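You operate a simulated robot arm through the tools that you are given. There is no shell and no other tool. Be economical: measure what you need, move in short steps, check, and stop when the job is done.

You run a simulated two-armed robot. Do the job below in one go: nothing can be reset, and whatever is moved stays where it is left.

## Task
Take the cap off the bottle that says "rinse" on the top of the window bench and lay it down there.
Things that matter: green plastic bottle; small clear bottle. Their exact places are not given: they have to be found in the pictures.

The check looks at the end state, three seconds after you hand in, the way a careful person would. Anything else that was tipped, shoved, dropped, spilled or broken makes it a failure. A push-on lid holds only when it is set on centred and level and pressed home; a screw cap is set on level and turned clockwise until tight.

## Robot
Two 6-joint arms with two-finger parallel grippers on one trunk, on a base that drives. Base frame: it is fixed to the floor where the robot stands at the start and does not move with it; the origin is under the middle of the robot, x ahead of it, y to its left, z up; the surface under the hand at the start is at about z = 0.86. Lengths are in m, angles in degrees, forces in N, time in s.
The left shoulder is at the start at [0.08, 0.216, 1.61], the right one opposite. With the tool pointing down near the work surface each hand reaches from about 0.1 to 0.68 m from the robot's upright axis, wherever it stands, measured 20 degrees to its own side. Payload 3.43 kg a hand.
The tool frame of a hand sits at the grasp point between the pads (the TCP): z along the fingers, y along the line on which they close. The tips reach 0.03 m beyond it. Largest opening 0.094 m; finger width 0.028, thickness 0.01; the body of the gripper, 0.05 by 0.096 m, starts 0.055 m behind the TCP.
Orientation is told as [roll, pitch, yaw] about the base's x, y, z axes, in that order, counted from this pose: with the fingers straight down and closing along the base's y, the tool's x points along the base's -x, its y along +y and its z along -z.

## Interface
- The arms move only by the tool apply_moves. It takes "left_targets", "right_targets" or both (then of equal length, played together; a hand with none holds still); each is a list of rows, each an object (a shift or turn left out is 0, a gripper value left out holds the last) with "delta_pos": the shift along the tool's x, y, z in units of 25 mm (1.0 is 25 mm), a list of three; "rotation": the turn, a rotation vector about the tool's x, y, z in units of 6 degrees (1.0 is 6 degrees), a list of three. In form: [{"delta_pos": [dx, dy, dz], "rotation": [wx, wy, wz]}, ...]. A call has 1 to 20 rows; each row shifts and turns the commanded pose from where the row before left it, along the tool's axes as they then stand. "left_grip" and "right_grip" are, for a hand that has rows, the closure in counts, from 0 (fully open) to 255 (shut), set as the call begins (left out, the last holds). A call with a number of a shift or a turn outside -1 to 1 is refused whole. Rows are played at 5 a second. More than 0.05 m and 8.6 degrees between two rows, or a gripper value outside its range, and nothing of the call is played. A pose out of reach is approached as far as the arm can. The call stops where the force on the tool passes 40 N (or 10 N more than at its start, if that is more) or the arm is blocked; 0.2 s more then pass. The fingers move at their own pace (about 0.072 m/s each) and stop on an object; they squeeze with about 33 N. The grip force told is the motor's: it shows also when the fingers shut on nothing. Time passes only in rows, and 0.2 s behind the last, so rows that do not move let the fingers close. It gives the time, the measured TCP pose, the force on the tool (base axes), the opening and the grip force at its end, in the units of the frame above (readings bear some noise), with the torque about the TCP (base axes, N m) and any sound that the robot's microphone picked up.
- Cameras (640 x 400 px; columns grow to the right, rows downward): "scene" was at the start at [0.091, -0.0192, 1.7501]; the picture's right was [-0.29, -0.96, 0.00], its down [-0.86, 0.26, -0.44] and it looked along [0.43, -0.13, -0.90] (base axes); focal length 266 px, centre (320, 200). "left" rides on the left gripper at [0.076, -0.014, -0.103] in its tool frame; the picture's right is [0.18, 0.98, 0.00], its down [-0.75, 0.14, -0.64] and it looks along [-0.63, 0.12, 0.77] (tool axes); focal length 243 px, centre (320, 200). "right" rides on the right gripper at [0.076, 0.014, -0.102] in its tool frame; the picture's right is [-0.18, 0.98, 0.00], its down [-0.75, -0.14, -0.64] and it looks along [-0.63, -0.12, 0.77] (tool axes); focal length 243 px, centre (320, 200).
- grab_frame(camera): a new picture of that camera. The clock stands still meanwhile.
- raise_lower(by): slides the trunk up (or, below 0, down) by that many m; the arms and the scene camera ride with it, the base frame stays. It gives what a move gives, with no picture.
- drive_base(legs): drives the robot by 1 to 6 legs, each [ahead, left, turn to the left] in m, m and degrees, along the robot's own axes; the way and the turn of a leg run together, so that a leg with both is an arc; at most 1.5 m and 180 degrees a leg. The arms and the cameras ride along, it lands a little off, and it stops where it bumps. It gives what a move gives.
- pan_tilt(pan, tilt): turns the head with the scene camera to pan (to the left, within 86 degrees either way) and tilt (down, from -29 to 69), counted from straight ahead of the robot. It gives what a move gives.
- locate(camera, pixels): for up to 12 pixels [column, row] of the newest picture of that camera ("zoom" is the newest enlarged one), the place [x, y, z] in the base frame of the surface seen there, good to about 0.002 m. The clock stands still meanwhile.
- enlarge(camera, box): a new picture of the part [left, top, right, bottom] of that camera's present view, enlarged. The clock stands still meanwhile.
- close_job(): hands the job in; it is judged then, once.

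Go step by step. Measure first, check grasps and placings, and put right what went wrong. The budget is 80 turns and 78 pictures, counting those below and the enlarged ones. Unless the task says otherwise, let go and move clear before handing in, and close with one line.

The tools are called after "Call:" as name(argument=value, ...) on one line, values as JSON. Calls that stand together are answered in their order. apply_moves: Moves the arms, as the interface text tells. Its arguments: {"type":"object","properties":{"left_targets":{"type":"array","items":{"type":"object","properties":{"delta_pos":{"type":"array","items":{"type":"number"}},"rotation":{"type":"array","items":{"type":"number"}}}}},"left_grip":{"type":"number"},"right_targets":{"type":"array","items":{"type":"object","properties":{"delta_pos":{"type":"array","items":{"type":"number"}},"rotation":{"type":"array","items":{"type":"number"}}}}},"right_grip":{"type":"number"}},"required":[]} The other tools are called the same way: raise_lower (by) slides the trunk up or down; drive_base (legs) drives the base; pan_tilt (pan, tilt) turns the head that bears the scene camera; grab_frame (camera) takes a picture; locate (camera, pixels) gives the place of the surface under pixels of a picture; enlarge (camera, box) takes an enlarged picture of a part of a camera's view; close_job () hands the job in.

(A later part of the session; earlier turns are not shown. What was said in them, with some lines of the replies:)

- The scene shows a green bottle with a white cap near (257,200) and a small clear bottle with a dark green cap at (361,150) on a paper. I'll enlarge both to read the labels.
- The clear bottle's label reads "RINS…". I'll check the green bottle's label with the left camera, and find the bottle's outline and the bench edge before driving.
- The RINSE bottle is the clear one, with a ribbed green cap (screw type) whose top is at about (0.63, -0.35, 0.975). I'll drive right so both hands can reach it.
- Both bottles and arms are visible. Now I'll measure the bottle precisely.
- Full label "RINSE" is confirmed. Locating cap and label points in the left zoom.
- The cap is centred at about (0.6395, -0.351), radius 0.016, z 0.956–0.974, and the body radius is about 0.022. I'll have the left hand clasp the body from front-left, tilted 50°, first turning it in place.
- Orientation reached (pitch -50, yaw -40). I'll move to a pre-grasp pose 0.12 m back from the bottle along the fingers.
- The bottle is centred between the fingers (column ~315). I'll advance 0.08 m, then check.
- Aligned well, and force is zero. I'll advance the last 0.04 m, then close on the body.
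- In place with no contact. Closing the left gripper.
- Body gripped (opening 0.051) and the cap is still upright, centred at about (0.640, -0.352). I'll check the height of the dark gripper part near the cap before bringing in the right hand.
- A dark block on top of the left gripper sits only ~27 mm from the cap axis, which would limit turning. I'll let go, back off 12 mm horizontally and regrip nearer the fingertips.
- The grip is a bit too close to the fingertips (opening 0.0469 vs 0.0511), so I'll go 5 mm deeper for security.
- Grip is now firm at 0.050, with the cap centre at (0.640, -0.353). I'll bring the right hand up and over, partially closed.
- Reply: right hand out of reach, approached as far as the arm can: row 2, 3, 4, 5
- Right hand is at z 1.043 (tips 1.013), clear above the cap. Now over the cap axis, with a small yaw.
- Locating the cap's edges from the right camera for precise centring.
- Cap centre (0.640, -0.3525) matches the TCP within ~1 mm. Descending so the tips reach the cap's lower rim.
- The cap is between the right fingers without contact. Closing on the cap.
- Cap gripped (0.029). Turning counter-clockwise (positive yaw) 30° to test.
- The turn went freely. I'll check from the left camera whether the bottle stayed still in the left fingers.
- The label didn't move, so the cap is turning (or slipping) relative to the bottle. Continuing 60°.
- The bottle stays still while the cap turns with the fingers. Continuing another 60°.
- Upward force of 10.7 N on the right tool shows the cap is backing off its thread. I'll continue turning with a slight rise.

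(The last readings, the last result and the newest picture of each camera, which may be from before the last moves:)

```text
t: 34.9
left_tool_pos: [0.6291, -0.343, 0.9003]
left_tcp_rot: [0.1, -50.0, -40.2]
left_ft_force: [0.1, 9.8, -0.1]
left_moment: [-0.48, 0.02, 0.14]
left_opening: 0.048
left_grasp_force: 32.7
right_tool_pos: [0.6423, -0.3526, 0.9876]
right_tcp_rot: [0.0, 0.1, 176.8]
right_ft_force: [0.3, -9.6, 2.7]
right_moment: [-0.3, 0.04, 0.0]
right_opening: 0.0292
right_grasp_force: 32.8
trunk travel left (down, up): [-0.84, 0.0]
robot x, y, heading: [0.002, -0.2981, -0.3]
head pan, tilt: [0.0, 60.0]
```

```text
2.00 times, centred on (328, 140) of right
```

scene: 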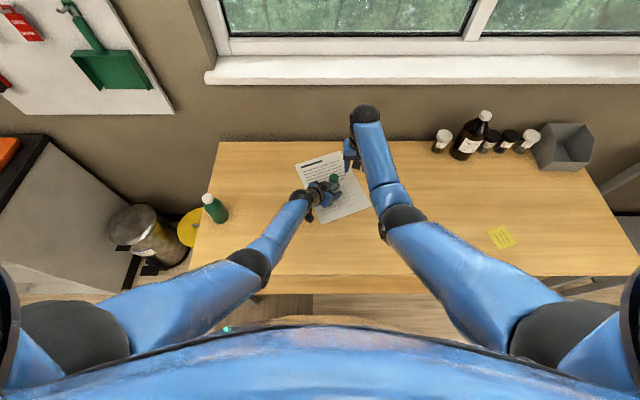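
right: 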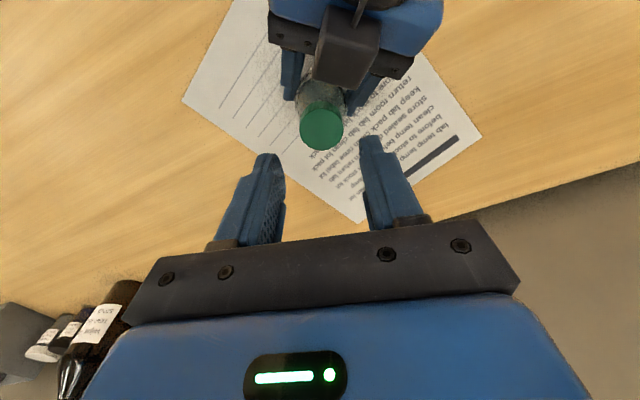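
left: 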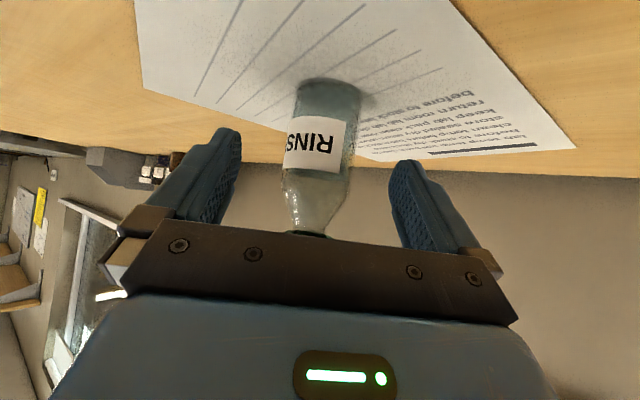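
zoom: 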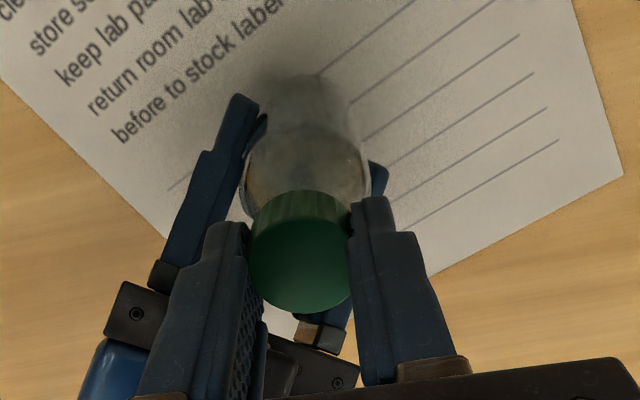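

About 192° turned; force manageable. Continuing 60° with a slight rise and small lateral relief.

Call:
apply_moves(right_targets=[{"delta_pos": [0, 0.03, -0.005], "rotation": [0, 0, -1]}, {"delta_pos": [0, 0, -0.005], "rotation": [0, 0, -1]}, {"delta_pos": [0, 0, -0.005], "rotation": [0, 0, -1]}, {"delta_pos": [0, 0, -0.005], "rotation": [0, 0, -1]}, {"delta_pos": [0, 0, -0.005], "rotation": [0, 0, -1]}, {"delta_pos": [0, 0, -0.005], "rotation": [0, 0, -1]}, {"delta_pos": [0, 0, -0.005], "rotation": [0, 0, -1]}, {"delta_pos": [0, 0, -0.005], "rotation": [0, 0, -1]}, {"delta_pos": [0, 0, -0.005], "rotation": [0, 0, -1]}, {"delta_pos": [0, 0, -0.005], "rotation": [0, 0, -1]}, {}])

Call:
enlarge(camera="left", box=[200, 100, 456, 260])

Call:
enlarge(camera="scene", box=[290, 140, 380, 210])

```text
t: 37.2
left_tool_pos: [0.6279, -0.3437, 0.9006]
left_tcp_rot: [0.0, -50.0, -40.2]
left_ft_force: [-0.5, 5.9, 1.0]
left_moment: [-0.26, -0.14, 0.05]
left_opening: 0.0477
left_grasp_force: 33.0
right_tool_pos: [0.642, -0.353, 0.989]
right_tcp_rot: [0.0, 0.0, -171.4]
right_ft_force: [2.0, -4.8, 1.7]
right_moment: [-0.13, -0.06, 0.0]
right_opening: 0.0297
right_grasp_force: 32.7
right hand out of reach, approached as far as the arm can: row 3, 4, 5, 6, 7, 8, 9, 10
trunk travel left (down, up): [-0.84, 0.0]
robot x, y, heading: [-0.0019, -0.3027, -0.3]
head pan, tilt: [0.0, 60.0]
```

```text
2.50 times, centred on (328, 180) of left
```

zoom: 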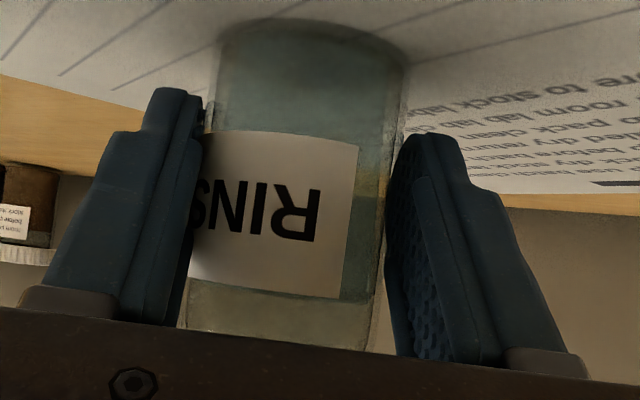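

```text
5.71 times, centred on (335, 175) of scene
```

zoom: 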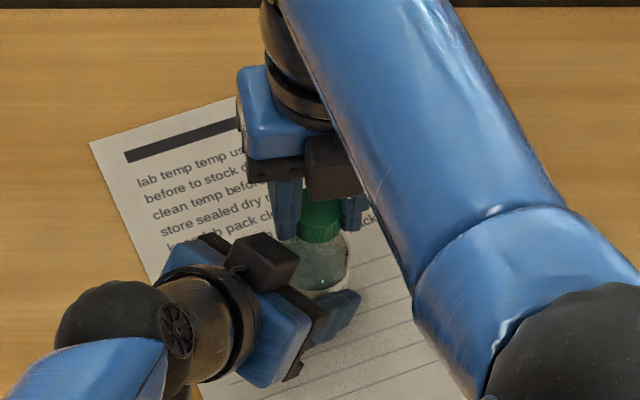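

The wrist limit is reached at about 204° of turn. A 2 mm test lift will show whether the thread still holds.

Call:
apply_moves(right_targets=[{"delta_pos": [0, 0, -0.04]}, {"delta_pos": [0, 0, -0.04]}, {}])

```text
t: 38.0
left_tool_pos: [0.63, -0.3433, 0.9022]
left_tcp_rot: [0.1, -50.1, -40.2]
left_ft_force: [-13.3, 2.8, 17.6]
left_moment: [-0.46, -0.68, -0.15]
left_opening: 0.0476
left_grasp_force: 33.1
right_tool_pos: [0.6424, -0.3552, 0.9908]
right_tcp_rot: [0.2, -0.1, -171.5]
right_ft_force: [13.7, -2.1, -19.7]
right_moment: [0.06, -0.8, 0.0]
right_opening: 0.0292
right_grasp_force: 33.1
trunk travel left (down, up): [-0.84, 0.0]
robot x, y, heading: [0.0035, -0.299, -0.6]
head pan, tilt: [0.0, 60.0]
```

Load rose to 20 N, so it's still threaded. I'll lower back, release, rise clear and wind the wrist back.

Call:
apply_moves(right_targets=[{"delta_pos": [0, 0, 0.04]}, {"delta_pos": [0, 0, 0.04]}, {}])

Call:
apply_moves(right_targets=[{}, {}, {}, {"delta_pos": [0, 0, -0.8]}, {"delta_pos": [0, 0, -0.8]}, {}], right_grip=125)

Call:
apply_moves(right_targets=[{"rotation": [0, 0, 1]}, {"rotation": [0, 0, 1]}, {"rotation": [0, 0, 1]}, {"rotation": [0, 0, 1]}, {"rotation": [0, 0, 1]}, {"rotation": [0, 0, 1]}, {"rotation": [0, 0, 1]}, {"rotation": [0, 0, 1]}, {"rotation": [0, 0, 1]}, {"rotation": [0, 0, 1]}, {"rotation": [0, 0, 1]}, {"rotation": [0, 0, 1]}, {"rotation": [0, 0, 1]}, {"rotation": [0, 0, 1]}, {"rotation": [0, 0, 1]}, {"rotation": [0, 0, 1]}, {"rotation": [0, 0, 1]}, {"rotation": [0, 0, 1]}, {"rotation": [0, 0, 1]}, {"rotation": [0, 0, 1]}])

Call:
apply_moves(right_targets=[{"rotation": [0, 0, 1]}, {"rotation": [0, 0, 1]}, {"rotation": [0, 0, 1]}, {"rotation": [0, 0, 1]}, {"rotation": [0, 0, 1]}, {"rotation": [0, 0, 1]}, {"rotation": [0, 0, 1]}, {"rotation": [0, 0, 1]}, {"rotation": [0, 0, 1]}, {"rotation": [0, 0, 1]}, {"rotation": [0, 0, 1]}, {"rotation": [0, 0, 1]}, {"rotation": [0, 0, 1]}, {"rotation": [0, 0, 0.9]}, {}])

Call:
grab_frame(camera="right")

Call:
locate(camera="right", pixels=[[321, 126], [303, 122], [340, 122], [321, 110], [321, 145]])

```text
t: 38.9
left_tool_pos: [0.6293, -0.3419, 0.9021]
left_tcp_rot: [0.1, -50.0, -40.3]
left_ft_force: [0.7, -0.9, 3.4]
left_moment: [0.05, 0.04, 0.0]
left_opening: 0.0478
left_grasp_force: 33.0
right_tool_pos: [0.642, -0.3537, 0.9896]
right_tcp_rot: [0.0, -0.1, -171.5]
right_ft_force: [-0.3, 1.9, -4.2]
right_moment: [0.03, 0.01, 0.0]
right_opening: 0.0299
right_grasp_force: 32.9
trunk travel left (down, up): [-0.84, 0.0]
robot x, y, heading: [-0.0025, -0.3007, -0.2]
head pan, tilt: [0.0, 60.0]
```

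```text
t: 40.2
left_tool_pos: [0.6282, -0.3429, 0.9002]
left_tcp_rot: [0.0, -50.0, -40.1]
left_ft_force: [-1.2, 1.1, -0.1]
left_moment: [0.06, 0.08, -0.01]
left_opening: 0.0474
left_grasp_force: 33.2
right_tool_pos: [0.6402, -0.3551, 1.0276]
right_tcp_rot: [0.3, 0.1, -171.6]
right_ft_force: [-0.5, 1.0, 0.1]
right_moment: [-0.04, -0.01, -0.04]
right_opening: 0.0479
right_grasp_force: 0.1
trunk travel left (down, up): [-0.84, 0.0]
robot x, y, heading: [-0.0005, -0.2974, -0.1]
head pan, tilt: [0.0, 60.0]
```

```text
t: 44.5
left_tool_pos: [0.6281, -0.3423, 0.9015]
left_tcp_rot: [0.0, -50.1, -40.2]
left_ft_force: [-0.1, -0.8, 0.1]
left_moment: [0.03, 0.02, 0.01]
left_opening: 0.0475
left_grasp_force: 32.2
right_tool_pos: [0.6416, -0.3541, 1.03]
right_tcp_rot: [-0.1, 0.2, 68.5]
right_ft_force: [1.0, 0.3, -0.4]
right_moment: [0.0, -0.01, -0.01]
right_opening: 0.0479
right_grasp_force: 0.1
trunk travel left (down, up): [-0.84, 0.0]
robot x, y, heading: [0.0008, -0.2965, -0.1]
head pan, tilt: [0.0, 60.0]
```

```text
t: 47.6
left_tool_pos: [0.6292, -0.3426, 0.9012]
left_tcp_rot: [0.0, -50.0, -40.1]
left_ft_force: [0.0, 0.7, -0.7]
left_moment: [0.02, 0.06, 0.02]
left_opening: 0.0471
left_grasp_force: 33.2
right_tool_pos: [0.6419, -0.3545, 1.0296]
right_tcp_rot: [-0.1, 0.0, -14.9]
right_ft_force: [-1.4, -0.6, -0.1]
right_moment: [-0.01, 0.01, 0.01]
right_opening: 0.048
right_grasp_force: 0.0
trunk travel left (down, up): [-0.84, 0.0]
robot x, y, heading: [0.0033, -0.301, -0.4]
head pan, tilt: [0.0, 60.0]
```

```text
40 pictures are left
```

right: 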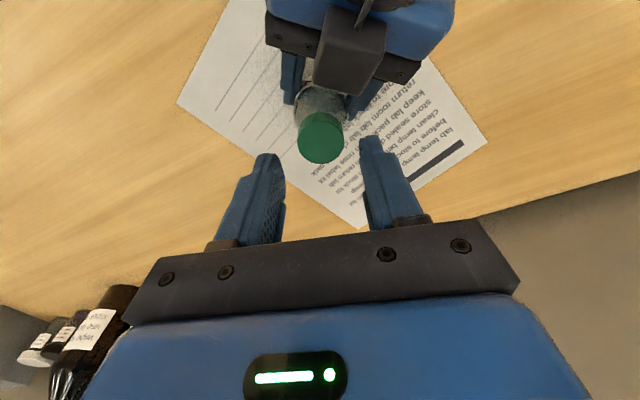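

```text
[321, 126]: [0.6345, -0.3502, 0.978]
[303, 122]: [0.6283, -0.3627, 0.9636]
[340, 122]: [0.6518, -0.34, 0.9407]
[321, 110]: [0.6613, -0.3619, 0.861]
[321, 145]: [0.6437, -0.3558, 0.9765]
```

The cap top has risen ~2 mm, centred at about (0.6415, -0.354), and the bottle has crept ~2 mm toward the left fingertips. I'll regrip the cap, then re-seat the left grip 4 mm deeper while the right steadies it.

Call:
apply_moves(right_targets=[{"delta_pos": [0, 0.02, 0.54]}, {"delta_pos": [0, 0, 0.54]}, {"delta_pos": [0, 0, 0.54]}, {}])

Call:
apply_moves(right_targets=[{}, {}, {}, {}], right_grip=255)

Call:
apply_moves(left_targets=[{}, {}, {}], left_grip=80)

Call:
apply_moves(left_targets=[{"delta_pos": [-0.103, 0, 0.123]}, {}])

Call:
apply_moves(left_targets=[{}, {}, {}, {}], left_grip=255)

Call:
enlarge(camera="scene", box=[290, 140, 380, 210])

```text
t: 48.6
left_tool_pos: [0.6294, -0.3422, 0.9005]
left_tcp_rot: [0.1, -49.9, -40.2]
left_ft_force: [0.4, -0.4, 0.0]
left_moment: [0.02, 0.03, -0.02]
left_opening: 0.0472
left_grasp_force: 33.2
right_tool_pos: [0.6438, -0.3547, 0.9886]
right_tcp_rot: [0.0, -0.1, -14.8]
right_ft_force: [0.2, 0.3, 0.5]
right_moment: [0.0, 0.02, 0.01]
right_opening: 0.048
right_grasp_force: 0.1
trunk travel left (down, up): [-0.84, 0.0]
robot x, y, heading: [0.0024, -0.3, -0.1]
head pan, tilt: [0.0, 60.0]
```

```text
t: 49.6
left_tool_pos: [0.6299, -0.3421, 0.9013]
left_tcp_rot: [0.0, -50.0, -40.2]
left_ft_force: [-1.5, -1.9, -0.3]
left_moment: [0.13, -0.05, -0.04]
left_opening: 0.0474
left_grasp_force: 33.5
right_tool_pos: [0.6419, -0.3539, 0.9898]
right_tcp_rot: [-0.1, -0.2, -14.7]
right_ft_force: [1.2, 1.5, -0.3]
right_moment: [0.03, -0.04, 0.0]
right_opening: 0.0305
right_grasp_force: 33.1
trunk travel left (down, up): [-0.84, 0.0]
robot x, y, heading: [-0.0031, -0.2999, -0.2]
head pan, tilt: [0.0, 60.0]
```

```text
t: 50.5
left_tool_pos: [0.6284, -0.3436, 0.9013]
left_tcp_rot: [0.0, -50.0, -40.2]
left_ft_force: [-0.1, -0.1, -0.4]
left_moment: [0.0, 0.0, 0.0]
left_opening: 0.0644
left_grasp_force: 0.0
right_tool_pos: [0.6426, -0.3544, 0.9884]
right_tcp_rot: [-0.1, 0.1, -14.8]
right_ft_force: [0.7, -0.3, -0.3]
right_moment: [0.0, -0.04, 0.03]
right_opening: 0.0307
right_grasp_force: 33.2
trunk travel left (down, up): [-0.84, 0.0]
robot x, y, heading: [-0.0015, -0.3016, -0.3]
head pan, tilt: [0.0, 60.0]
```

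```text
t: 51.0
left_tool_pos: [0.6321, -0.3455, 0.9017]
left_tcp_rot: [-0.2, -50.0, -40.1]
left_ft_force: [0.6, -0.3, -0.1]
left_moment: [0.0, 0.01, 0.01]
left_opening: 0.0643
left_grasp_force: 0.0
right_tool_pos: [0.6418, -0.3537, 0.9891]
right_tcp_rot: [-0.1, 0.1, -14.9]
right_ft_force: [0.7, -0.1, -0.1]
right_moment: [0.02, 0.0, -0.01]
right_opening: 0.0308
right_grasp_force: 33.0
trunk travel left (down, up): [-0.84, 0.0]
robot x, y, heading: [-0.0009, -0.2972, -0.5]
head pan, tilt: [0.0, 60.0]
```

```text
t: 52.0
left_tool_pos: [0.6317, -0.3458, 0.902]
left_tcp_rot: [0.0, -50.1, -40.1]
left_ft_force: [-0.9, -1.1, 0.1]
left_moment: [0.07, 0.01, -0.04]
left_opening: 0.0497
left_grasp_force: 32.3
right_tool_pos: [0.6421, -0.3537, 0.9897]
right_tcp_rot: [-0.1, -0.1, -14.8]
right_ft_force: [0.8, 0.7, 0.4]
right_moment: [0.05, -0.09, 0.01]
right_opening: 0.0307
right_grasp_force: 32.8
trunk travel left (down, up): [-0.84, 0.0]
robot x, y, heading: [-0.003, -0.2981, -0.1]
head pan, tilt: [0.0, 60.0]
```

```text
5.71 times, centred on (335, 175) of scene
```

zoom: 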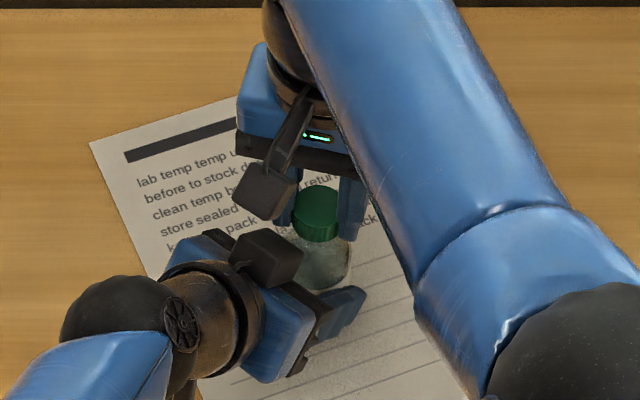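

Both grips are sound (0.050 body, 0.031 cap). Second counter-clockwise stroke of 120°, rising with the thread.

Call:
apply_moves(right_targets=[{"delta_pos": [0, 0, -0.002], "rotation": [0, 0, -1]}, {"delta_pos": [0, 0, -0.002], "rotation": [0, 0, -1]}, {"delta_pos": [0, 0, -0.002], "rotation": [0, 0, -1]}, {"delta_pos": [0, 0, -0.002], "rotation": [0, 0, -1]}, {"delta_pos": [0, 0, -0.002], "rotation": [0, 0, -1]}, {"delta_pos": [0, 0, -0.002], "rotation": [0, 0, -1]}, {"delta_pos": [0, 0, -0.002], "rotation": [0, 0, -1]}, {"delta_pos": [0, 0, -0.002], "rotation": [0, 0, -1]}, {"delta_pos": [0, 0, -0.002], "rotation": [0, 0, -1]}, {"delta_pos": [0, 0, -0.002], "rotation": [0, 0, -1]}, {"delta_pos": [0, 0, -0.002], "rotation": [0, 0, -1]}, {"delta_pos": [0, 0, -0.002], "rotation": [0, 0, -1]}, {"delta_pos": [0, 0, -0.002], "rotation": [0, 0, -1]}, {"delta_pos": [0, 0, -0.002], "rotation": [0, 0, -1]}, {"delta_pos": [0, 0, -0.002], "rotation": [0, 0, -1]}, {"delta_pos": [0, 0, -0.002], "rotation": [0, 0, -1]}, {"delta_pos": [0, 0, -0.002], "rotation": [0, 0, -1]}, {"delta_pos": [0, 0, -0.002], "rotation": [0, 0, -1]}, {"delta_pos": [0, 0, -0.002], "rotation": [0, 0, -1]}, {"delta_pos": [0, 0, -0.002], "rotation": [0, 0, -1]}])

Call:
enlarge(camera="left", box=[200, 100, 456, 260])

```text
t: 56.2
left_tool_pos: [0.6317, -0.3451, 0.9006]
left_tcp_rot: [0.0, -50.0, -40.1]
left_ft_force: [-2.9, 9.1, -0.2]
left_moment: [-0.48, -0.27, 0.08]
left_opening: 0.0491
left_grasp_force: 33.2
right_tool_pos: [0.6431, -0.352, 0.9919]
right_tcp_rot: [0.1, 0.1, 105.2]
right_ft_force: [2.7, -8.9, -0.3]
right_moment: [-0.23, -0.09, -0.01]
right_opening: 0.0303
right_grasp_force: 32.7
trunk travel left (down, up): [-0.84, 0.0]
robot x, y, heading: [-0.0007, -0.2994, -0.1]
head pan, tilt: [0.0, 60.0]
```

```text
2.50 times, centred on (328, 180) of left
```

zoom: 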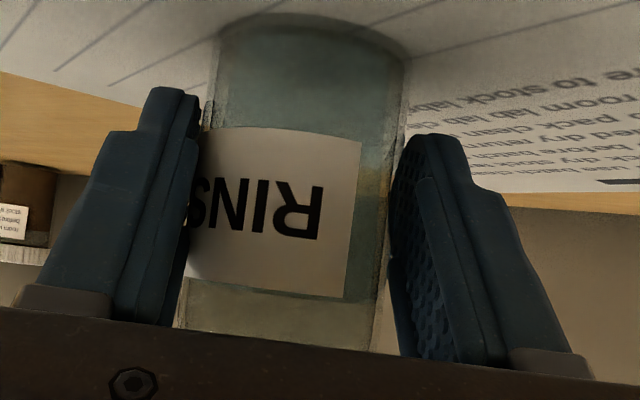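

Forces are fine and the bottle is still. Finishing the stroke (another 78°) and test-lifting slightly.

Call:
apply_moves(right_targets=[{"delta_pos": [0, 0, -0.002], "rotation": [0, 0, -1]}, {"delta_pos": [0, 0, -0.002], "rotation": [0, 0, -1]}, {"delta_pos": [0, 0, -0.002], "rotation": [0, 0, -1]}, {"delta_pos": [0, 0, -0.002], "rotation": [0, 0, -1]}, {"delta_pos": [0, 0, -0.002], "rotation": [0, 0, -1]}, {"delta_pos": [0, 0, -0.002], "rotation": [0, 0, -1]}, {"delta_pos": [0, 0, -0.002], "rotation": [0, 0, -1]}, {"delta_pos": [0, 0, -0.002], "rotation": [0, 0, -1]}, {"delta_pos": [0, 0, -0.002], "rotation": [0, 0, -1]}, {"delta_pos": [0, 0, -0.002], "rotation": [0, 0, -1]}, {"delta_pos": [0, 0, -0.002], "rotation": [0, 0, -1]}, {"delta_pos": [0, 0, -0.002], "rotation": [0, 0, -1]}, {"delta_pos": [0, 0, -0.002], "rotation": [0, 0, -1]}, {}])

Call:
apply_moves(right_targets=[{"delta_pos": [0, 0, -0.04]}, {"delta_pos": [0, 0, -0.04]}, {}])

Call:
enlarge(camera="right", box=[200, 40, 456, 240])

```text
t: 59.2
left_tool_pos: [0.6319, -0.3458, 0.9023]
left_tcp_rot: [0.0, -49.9, -40.2]
left_ft_force: [-3.0, 0.8, 0.0]
left_moment: [-0.03, -0.13, -0.04]
left_opening: 0.0489
left_grasp_force: 33.7
right_tool_pos: [0.642, -0.3526, 0.9905]
right_tcp_rot: [0.2, -0.1, -176.6]
right_ft_force: [1.9, -0.2, 0.4]
right_moment: [-0.04, -0.06, -0.04]
right_opening: 0.0306
right_grasp_force: 33.6
trunk travel left (down, up): [-0.84, 0.0]
robot x, y, heading: [-0.0026, -0.2998, -0.1]
head pan, tilt: [0.0, 60.0]
```

```text
t: 60.0
left_tool_pos: [0.6328, -0.3453, 0.9014]
left_tcp_rot: [0.0, -50.0, -40.1]
left_ft_force: [-2.5, 0.3, -0.4]
left_moment: [0.0, -0.21, -0.02]
left_opening: 0.0491
left_grasp_force: 32.7
right_tool_pos: [0.6409, -0.3532, 0.9945]
right_tcp_rot: [0.0, 0.0, -176.9]
right_ft_force: [2.6, 0.7, -1.6]
right_moment: [-0.06, -0.06, 0.0]
right_opening: 0.0304
right_grasp_force: 33.0
trunk travel left (down, up): [-0.84, 0.0]
robot x, y, heading: [0.0023, -0.3022, -0.3]
head pan, tilt: [0.0, 60.0]
```

```text
2.00 times, centred on (328, 140) of right
```

zoom: 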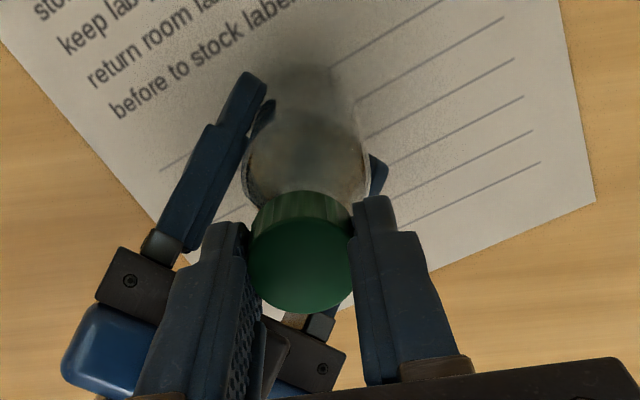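

The lift met almost no force, so the cap is free. Raising it clear of the neck.

Call:
apply_moves(right_targets=[{"delta_pos": [0, 0, -0.3]}, {"delta_pos": [0, 0, -0.4]}, {"delta_pos": [0, 0, -0.7]}, {}])

Call:
enlarge(camera="scene", box=[290, 140, 380, 210])

Call:
grab_frame(camera="right")

```text
t: 61.0
left_tool_pos: [0.6323, -0.3451, 0.9012]
left_tcp_rot: [0.0, -50.0, -40.1]
left_ft_force: [-0.2, 0.2, -0.1]
left_moment: [0.05, 0.03, -0.02]
left_opening: 0.0486
left_grasp_force: 33.0
right_tool_pos: [0.6428, -0.3522, 1.0298]
right_tcp_rot: [0.1, 0.0, -176.7]
right_ft_force: [0.0, -0.7, -1.1]
right_moment: [-0.02, 0.02, 0.0]
right_opening: 0.0304
right_grasp_force: 32.7
trunk travel left (down, up): [-0.84, 0.0]
robot x, y, heading: [-0.002, -0.299, -0.4]
head pan, tilt: [0.0, 60.0]
```

```text
5.71 times, centred on (335, 175) of scene
```

zoom: 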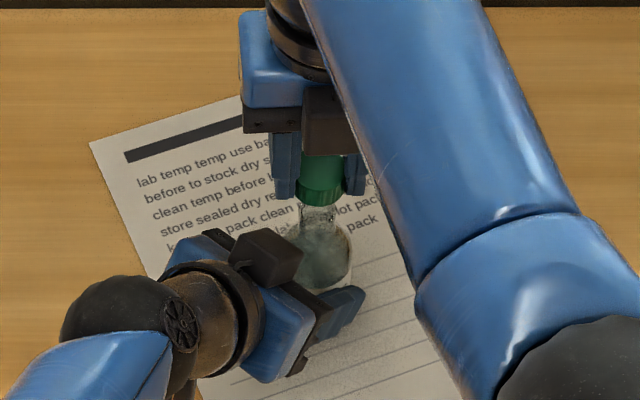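

```text
35 pictures are left
```

right: 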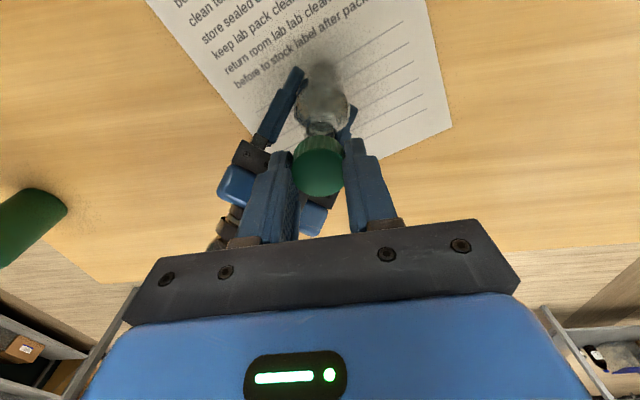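

The cap is off and held, with the neck open below. I'll carry it right over clear bench to about (0.55, -0.56).

Call:
apply_moves(right_targets=[{"delta_pos": [0, 0.9, 0]}, {"delta_pos": [0, 0.9, 0]}, {"delta_pos": [0, 0.9, 0]}, {"delta_pos": [0, 0.9, 0]}, {"delta_pos": [0, 0.9, 0]}, {"delta_pos": [0, 0.9, 0]}, {"delta_pos": [0, 0.9, 0]}, {"delta_pos": [0, 0.9, 0]}, {"delta_pos": [0, 0.9, 0]}, {"delta_pos": [-0.9, 0, 0]}, {"delta_pos": [-0.9, 0, 0]}, {"delta_pos": [-0.9, 0, 0]}, {"delta_pos": [-0.9, 0, 0]}, {}])

Call:
grab_frame(camera="scene")

Call:
grab_frame(camera="right")

```text
t: 64.0
left_tool_pos: [0.6319, -0.3454, 0.9008]
left_tcp_rot: [0.0, -50.0, -40.1]
left_ft_force: [-1.5, -0.3, 1.7]
left_moment: [0.03, 0.06, 0.04]
left_opening: 0.0485
left_grasp_force: 32.8
right_tool_pos: [0.5454, -0.4226, 1.0276]
right_tcp_rot: [0.1, 0.0, -176.8]
right_ft_force: [-0.2, -0.7, -0.1]
right_moment: [0.03, 0.02, 0.03]
right_opening: 0.0307
right_grasp_force: 33.5
right hand out of reach, approached as far as the arm can: row 3, 4, 5, 6, 7, 8, 9
trunk travel left (down, up): [-0.84, 0.0]
robot x, y, heading: [-0.0014, -0.298, -0.1]
head pan, tilt: [0.0, 60.0]
```

```text
34 pictures are left
```

scene: 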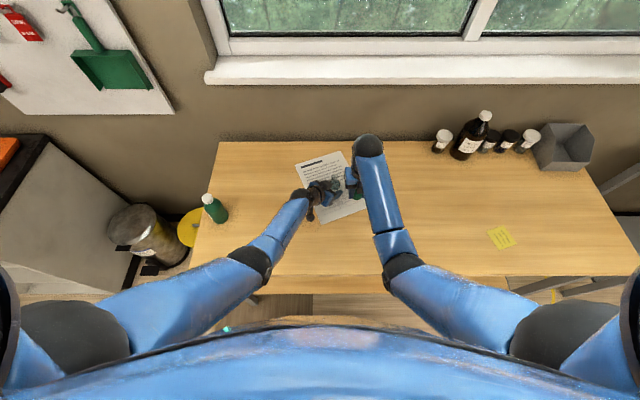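

```text
33 pictures are left
```

right: 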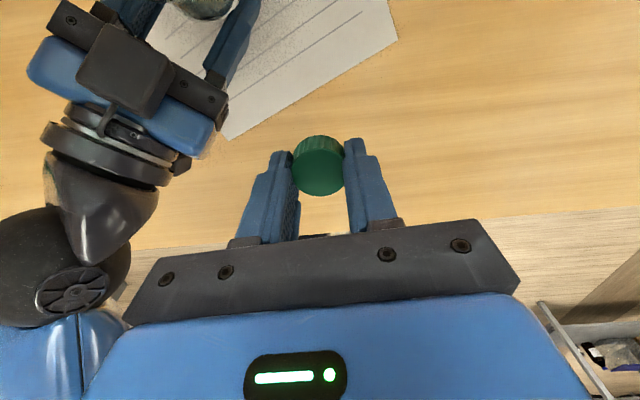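

The wrist limit blocked the sideways move at y -0.423. I'll unwind 90°, then continue right.

Call:
apply_moves(right_targets=[{"rotation": [0, 0, 1]}, {"rotation": [0, 0, 1]}, {"rotation": [0, 0, 1]}, {"rotation": [0, 0, 1]}, {"rotation": [0, 0, 1]}, {"rotation": [0, 0, 1]}, {"rotation": [0, 0, 1]}, {"rotation": [0, 0, 1]}, {"rotation": [0, 0, 1]}, {"rotation": [0, 0, 1]}, {"rotation": [0, 0, 1]}, {"rotation": [0, 0, 1]}, {"rotation": [0, 0, 1]}, {"rotation": [0, 0, 1]}, {"rotation": [0, 0, 1]}, {}])

Call:
apply_moves(right_targets=[{"delta_pos": [0.93, 0, 0]}, {"delta_pos": [0.93, 0, 0]}, {"delta_pos": [0.93, 0, 0]}, {"delta_pos": [0.93, 0, 0]}, {"delta_pos": [0.93, 0, 0]}, {"delta_pos": [0.93, 0, 0]}, {}])

Call:
grab_frame(camera="right")

```text
t: 67.5
left_tool_pos: [0.6323, -0.3459, 0.9012]
left_tcp_rot: [0.0, -50.0, -40.2]
left_ft_force: [0.4, 0.2, 0.1]
left_moment: [0.02, 0.04, 0.01]
left_opening: 0.0484
left_grasp_force: 33.4
right_tool_pos: [0.5468, -0.4232, 1.0279]
right_tcp_rot: [0.0, 0.2, 93.1]
right_ft_force: [-0.5, 0.6, 1.2]
right_moment: [-0.03, 0.01, -0.01]
right_opening: 0.0302
right_grasp_force: 33.1
trunk travel left (down, up): [-0.84, 0.0]
robot x, y, heading: [-0.002, -0.2983, -0.2]
head pan, tilt: [0.0, 60.0]
```

```text
t: 69.0
left_tool_pos: [0.6325, -0.3456, 0.9011]
left_tcp_rot: [0.0, -50.0, -40.1]
left_ft_force: [-0.4, -0.4, 0.1]
left_moment: [0.0, 0.04, 0.01]
left_opening: 0.0485
left_grasp_force: 33.5
right_tool_pos: [0.555, -0.5621, 1.0269]
right_tcp_rot: [0.0, 0.1, 93.2]
right_ft_force: [-1.0, 0.7, -0.4]
right_moment: [0.02, -0.01, -0.01]
right_opening: 0.0305
right_grasp_force: 33.1
trunk travel left (down, up): [-0.84, 0.0]
robot x, y, heading: [-0.0007, -0.2976, -0.1]
head pan, tilt: [0.0, 60.0]
```

```text
32 pictures are left
```

right: 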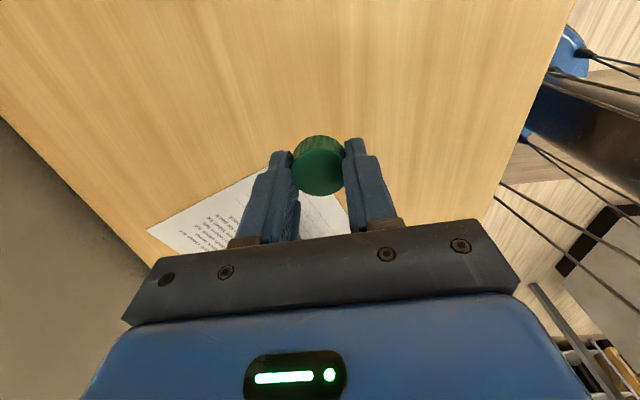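

Now over clear bench at (0.555, -0.562). Descending, then a slow final approach.

Call:
apply_moves(right_targets=[{"delta_pos": [0, 0, 1]}, {"delta_pos": [0, 0, 1]}, {"delta_pos": [0, 0, 1]}, {"delta_pos": [0, 0, 1]}, {"delta_pos": [0, 0, 0.9]}, {}])

Call:
apply_moves(right_targets=[{"delta_pos": [0, 0, 0.1]}, {"delta_pos": [0, 0, 0.06]}, {"delta_pos": [0, 0, 0.06]}, {}])

Call:
enlarge(camera="scene", box=[370, 180, 460, 250])

Call:
enlarge(camera="right", box=[200, 40, 456, 240])

```text
t: 70.5
left_tool_pos: [0.6327, -0.3459, 0.9023]
left_tcp_rot: [0.0, -49.9, -40.2]
left_ft_force: [0.3, 1.1, 0.0]
left_moment: [0.01, 0.0, 0.02]
left_opening: 0.0482
left_grasp_force: 32.7
right_tool_pos: [0.5556, -0.5625, 0.9051]
right_tcp_rot: [0.0, 0.1, 93.2]
right_ft_force: [0.3, -0.8, 0.7]
right_moment: [-0.02, 0.01, 0.04]
right_opening: 0.0304
right_grasp_force: 32.6
trunk travel left (down, up): [-0.84, 0.0]
robot x, y, heading: [-0.0012, -0.3003, -0.2]
head pan, tilt: [0.0, 60.0]
```

```text
t: 71.5
left_tool_pos: [0.6321, -0.3455, 0.9015]
left_tcp_rot: [0.1, -50.0, -40.2]
left_ft_force: [0.0, -0.8, 0.5]
left_moment: [0.02, -0.01, -0.02]
left_opening: 0.0479
left_grasp_force: 33.1
right_tool_pos: [0.5548, -0.5635, 0.9]
right_tcp_rot: [0.0, 0.2, 93.2]
right_ft_force: [0.2, 0.1, 0.2]
right_moment: [0.01, 0.01, -0.02]
right_opening: 0.0305
right_grasp_force: 32.8
trunk travel left (down, up): [-0.84, 0.0]
robot x, y, heading: [-0.0022, -0.2986, -0.1]
head pan, tilt: [0.0, 60.0]
```

```text
5.71 times, centred on (415, 215) of scene
```

zoom: 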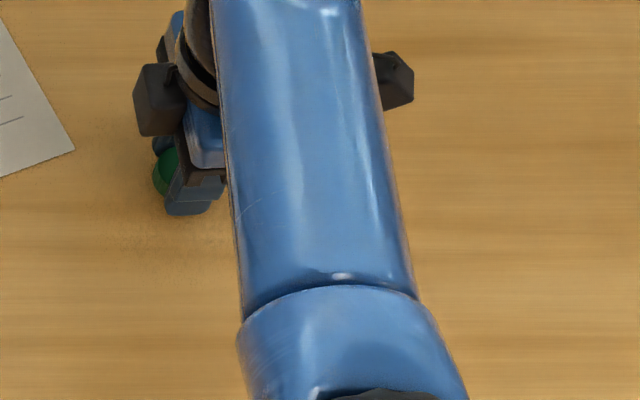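

```text
2.00 times, centred on (328, 140) of right
```

zoom: 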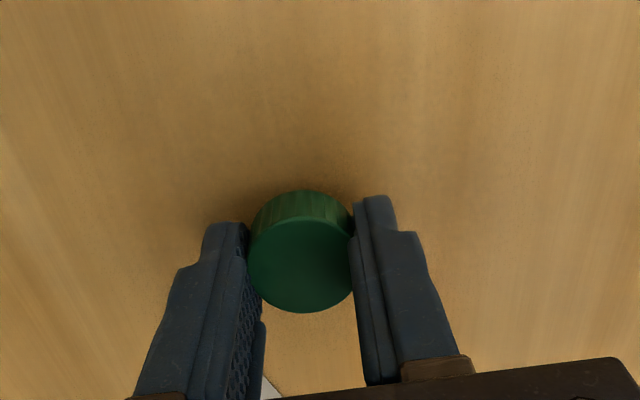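

Still ~8 mm above the bench with no contact. Lowering slowly to touch.

Call:
apply_moves(right_targets=[{"delta_pos": [0, 0, 0.08]}, {"delta_pos": [0, 0, 0.08]}, {"delta_pos": [0, 0, 0.06]}, {}])

Call:
apply_moves(right_targets=[{"delta_pos": [0, 0, 0.04]}, {"delta_pos": [0, 0, 0.02]}, {}])

```text
t: 72.5
left_tool_pos: [0.6328, -0.3453, 0.9027]
left_tcp_rot: [-0.1, -50.1, -40.2]
left_ft_force: [0.6, -0.7, -0.8]
left_moment: [0.05, -0.02, 0.0]
left_opening: 0.0477
left_grasp_force: 33.2
right_tool_pos: [0.5548, -0.5638, 0.8938]
right_tcp_rot: [0.0, 0.1, 93.3]
right_ft_force: [0.2, -0.1, 0.9]
right_moment: [-0.01, 0.02, -0.02]
right_opening: 0.0304
right_grasp_force: 32.8
trunk travel left (down, up): [-0.84, 0.0]
robot x, y, heading: [0.0011, -0.2982, -0.3]
head pan, tilt: [0.0, 60.0]
```

```text
t: 73.2
left_tool_pos: [0.6323, -0.3456, 0.9007]
left_tcp_rot: [0.0, -50.0, -40.2]
left_ft_force: [-0.3, -0.1, 0.1]
left_moment: [0.02, 0.03, 0.04]
left_opening: 0.0478
left_grasp_force: 32.8
right_tool_pos: [0.5559, -0.5629, 0.8913]
right_tcp_rot: [0.0, 0.1, 93.2]
right_ft_force: [0.0, -0.2, -0.5]
right_moment: [0.02, 0.03, 0.0]
right_opening: 0.0302
right_grasp_force: 33.3
trunk travel left (down, up): [-0.84, 0.0]
robot x, y, heading: [0.0012, -0.2994, -0.2]
head pan, tilt: [0.0, 60.0]
```

Nearly touching; one more millimetre.

Call:
apply_moves(right_targets=[{"delta_pos": [0, 0, 0.025]}, {"delta_pos": [0, 0, 0.025]}, {}])

```text
t: 74.0
left_tool_pos: [0.6326, -0.3457, 0.9011]
left_tcp_rot: [0.1, -50.1, -40.2]
left_ft_force: [0.5, -0.5, 0.5]
left_moment: [0.07, 0.07, -0.01]
left_opening: 0.0478
left_grasp_force: 33.5
right_tool_pos: [0.5548, -0.5632, 0.8919]
right_tcp_rot: [0.0, 0.1, 93.2]
right_ft_force: [-0.5, -0.8, -0.1]
right_moment: [0.02, 0.0, -0.04]
right_opening: 0.0304
right_grasp_force: 32.8
trunk travel left (down, up): [-0.84, 0.0]
robot x, y, heading: [0.0005, -0.3036, -0.1]
head pan, tilt: [0.0, 60.0]
```

Call:
apply_moves(right_targets=[{"delta_pos": [0, 0, 0.03]}, {"delta_pos": [0, 0, 0.03]}, {}])

Call:
enlarge(camera="right", box=[200, 40, 456, 240])

Call:
locate(camera="zoom", pixels=[[302, 260], [302, 200], [220, 225], [375, 200]])

```text
t: 74.8
left_tool_pos: [0.6319, -0.3468, 0.9004]
left_tcp_rot: [0.0, -50.0, -40.2]
left_ft_force: [-0.2, -0.1, -0.5]
left_moment: [0.05, 0.03, -0.01]
left_opening: 0.048
left_grasp_force: 33.1
right_tool_pos: [0.5543, -0.563, 0.8908]
right_tcp_rot: [0.0, 0.1, 93.3]
right_ft_force: [-0.1, 0.4, 0.4]
right_moment: [0.03, 0.01, 0.02]
right_opening: 0.0305
right_grasp_force: 33.5
trunk travel left (down, up): [-0.84, 0.0]
robot x, y, heading: [0.0013, -0.3014, -0.2]
head pan, tilt: [0.0, 60.0]
```

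```text
2.00 times, centred on (328, 140) of right
```

zoom: 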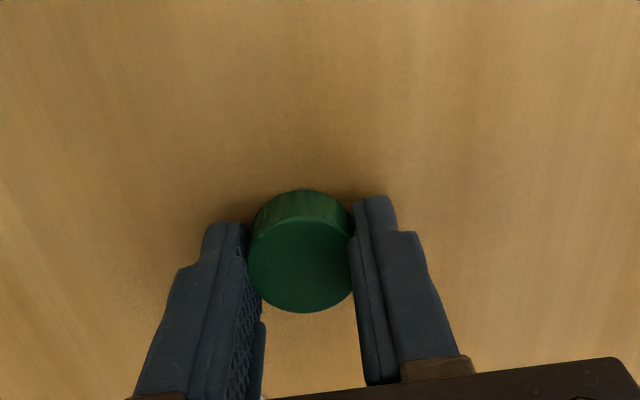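

```text
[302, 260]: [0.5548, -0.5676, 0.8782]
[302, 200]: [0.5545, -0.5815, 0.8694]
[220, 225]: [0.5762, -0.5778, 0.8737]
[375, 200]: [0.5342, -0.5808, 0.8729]
```

Cap top is at 0.878, i.e. its base is at bench level (within a mm). Releasing and backing straight up.

Call:
apply_moves(right_targets=[{}, {}, {}, {}], right_grip=110)

Call:
apply_moves(right_targets=[{"delta_pos": [0, 0, -0.5]}, {"delta_pos": [0, 0, -0.9]}, {"delta_pos": [0, 0, -0.9]}, {"delta_pos": [0, 0, -0.9]}, {"delta_pos": [0, 0, -0.9]}, {}])

Call:
grab_frame(camera="right")

Call:
enlarge(camera="left", box=[200, 100, 456, 260])

```text
t: 75.8
left_tool_pos: [0.6322, -0.3459, 0.9014]
left_tcp_rot: [0.0, -50.0, -40.3]
left_ft_force: [0.5, -0.1, 0.0]
left_moment: [0.02, 0.03, -0.01]
left_opening: 0.0479
left_grasp_force: 33.3
right_tool_pos: [0.5538, -0.5627, 0.8907]
right_tcp_rot: [0.0, 0.1, 93.2]
right_ft_force: [-0.5, 0.4, -0.2]
right_moment: [0.04, -0.03, 0.02]
right_opening: 0.0535
right_grasp_force: 0.1
trunk travel left (down, up): [-0.84, 0.0]
robot x, y, heading: [-0.0003, -0.2988, -0.2]
head pan, tilt: [0.0, 60.0]
```

```text
t: 77.2
left_tool_pos: [0.6317, -0.346, 0.9027]
left_tcp_rot: [0.1, -50.0, -40.2]
left_ft_force: [-0.4, 1.2, 0.3]
left_moment: [0.02, 0.03, -0.01]
left_opening: 0.0475
left_grasp_force: 33.0
right_tool_pos: [0.5541, -0.5624, 0.9914]
right_tcp_rot: [0.0, 0.1, 93.2]
right_ft_force: [1.0, -1.1, 0.6]
right_moment: [0.01, 0.01, -0.02]
right_opening: 0.0535
right_grasp_force: 0.0
trunk travel left (down, up): [-0.84, 0.0]
robot x, y, heading: [-0.0017, -0.302, -0.2]
head pan, tilt: [0.0, 60.0]
```

```text
28 pictures are left
```

right: 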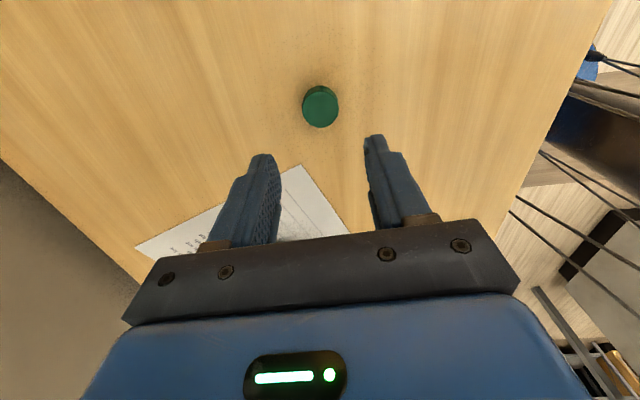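

```text
2.50 times, centred on (328, 180) of left
```

zoom: 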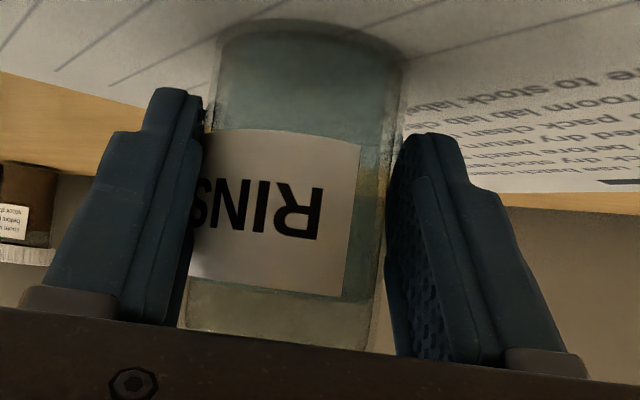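

The cap rests on the bench at (320,105). Now I'll release the bottle and back the left hand out along its fingers.

Call:
apply_moves(left_targets=[{}, {}, {}, {}, {}], left_grip=0)

Call:
apply_moves(left_targets=[{"delta_pos": [0, 0, -0.4]}, {"delta_pos": [0, 0, -0.8]}, {"delta_pos": [0, 0, -0.9]}, {"delta_pos": [0, 0, -0.9]}, {"delta_pos": [0, 0, -0.9]}, {"delta_pos": [0, 0, -0.9]}, {}])

Call:
grab_frame(camera="left")

Call:
grab_frame(camera="scene")

```text
t: 78.5
left_tool_pos: [0.6333, -0.3454, 0.9021]
left_tcp_rot: [0.0, -49.9, -40.2]
left_ft_force: [0.2, 0.1, -0.8]
left_moment: [0.0, 0.02, 0.0]
left_opening: 0.0939
left_grasp_force: 0.0
right_tool_pos: [0.5541, -0.5629, 0.9924]
right_tcp_rot: [0.0, 0.2, 93.2]
right_ft_force: [0.2, -0.4, -0.2]
right_moment: [-0.01, 0.0, -0.03]
right_opening: 0.0537
right_grasp_force: 0.0
trunk travel left (down, up): [-0.84, 0.0]
robot x, y, heading: [-0.0022, -0.299, -0.3]
head pan, tilt: [0.0, 60.0]
```

```text
t: 80.0
left_tool_pos: [0.5611, -0.2841, 0.9786]
left_tcp_rot: [-0.1, -50.0, -40.2]
left_ft_force: [-0.5, 0.7, -0.2]
left_moment: [-0.03, 0.01, 0.01]
left_opening: 0.0938
left_grasp_force: 0.0
right_tool_pos: [0.5549, -0.5634, 0.9928]
right_tcp_rot: [0.0, 0.1, 93.2]
right_ft_force: [1.2, -0.4, -0.1]
right_moment: [0.0, -0.02, 0.03]
right_opening: 0.0539
right_grasp_force: 0.1
trunk travel left (down, up): [-0.84, 0.0]
robot x, y, heading: [0.0004, -0.3006, -0.2]
head pan, tilt: [0.0, 60.0]
```

```text
26 pictures are left
```

left: 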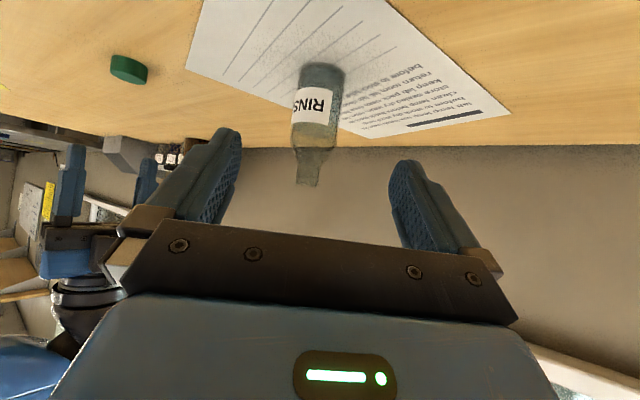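

```text
25 pictures are left
```

scene: 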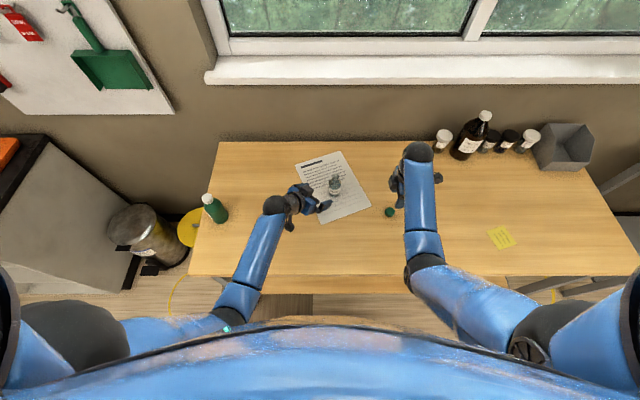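

The RINSE bottle stands upright and open at (335,185). Its cap lies on the bench at (389,212), both hands are clear, and nothing else has moved, so I'm handing in.

Call:
close_job()

```text
The job is handed in.
```

The cap is off the "RINSE" bottle and lying on the window bench; the bottle is still standing upright on its paper, about 2 mm from where it started, and nothing was spilled.
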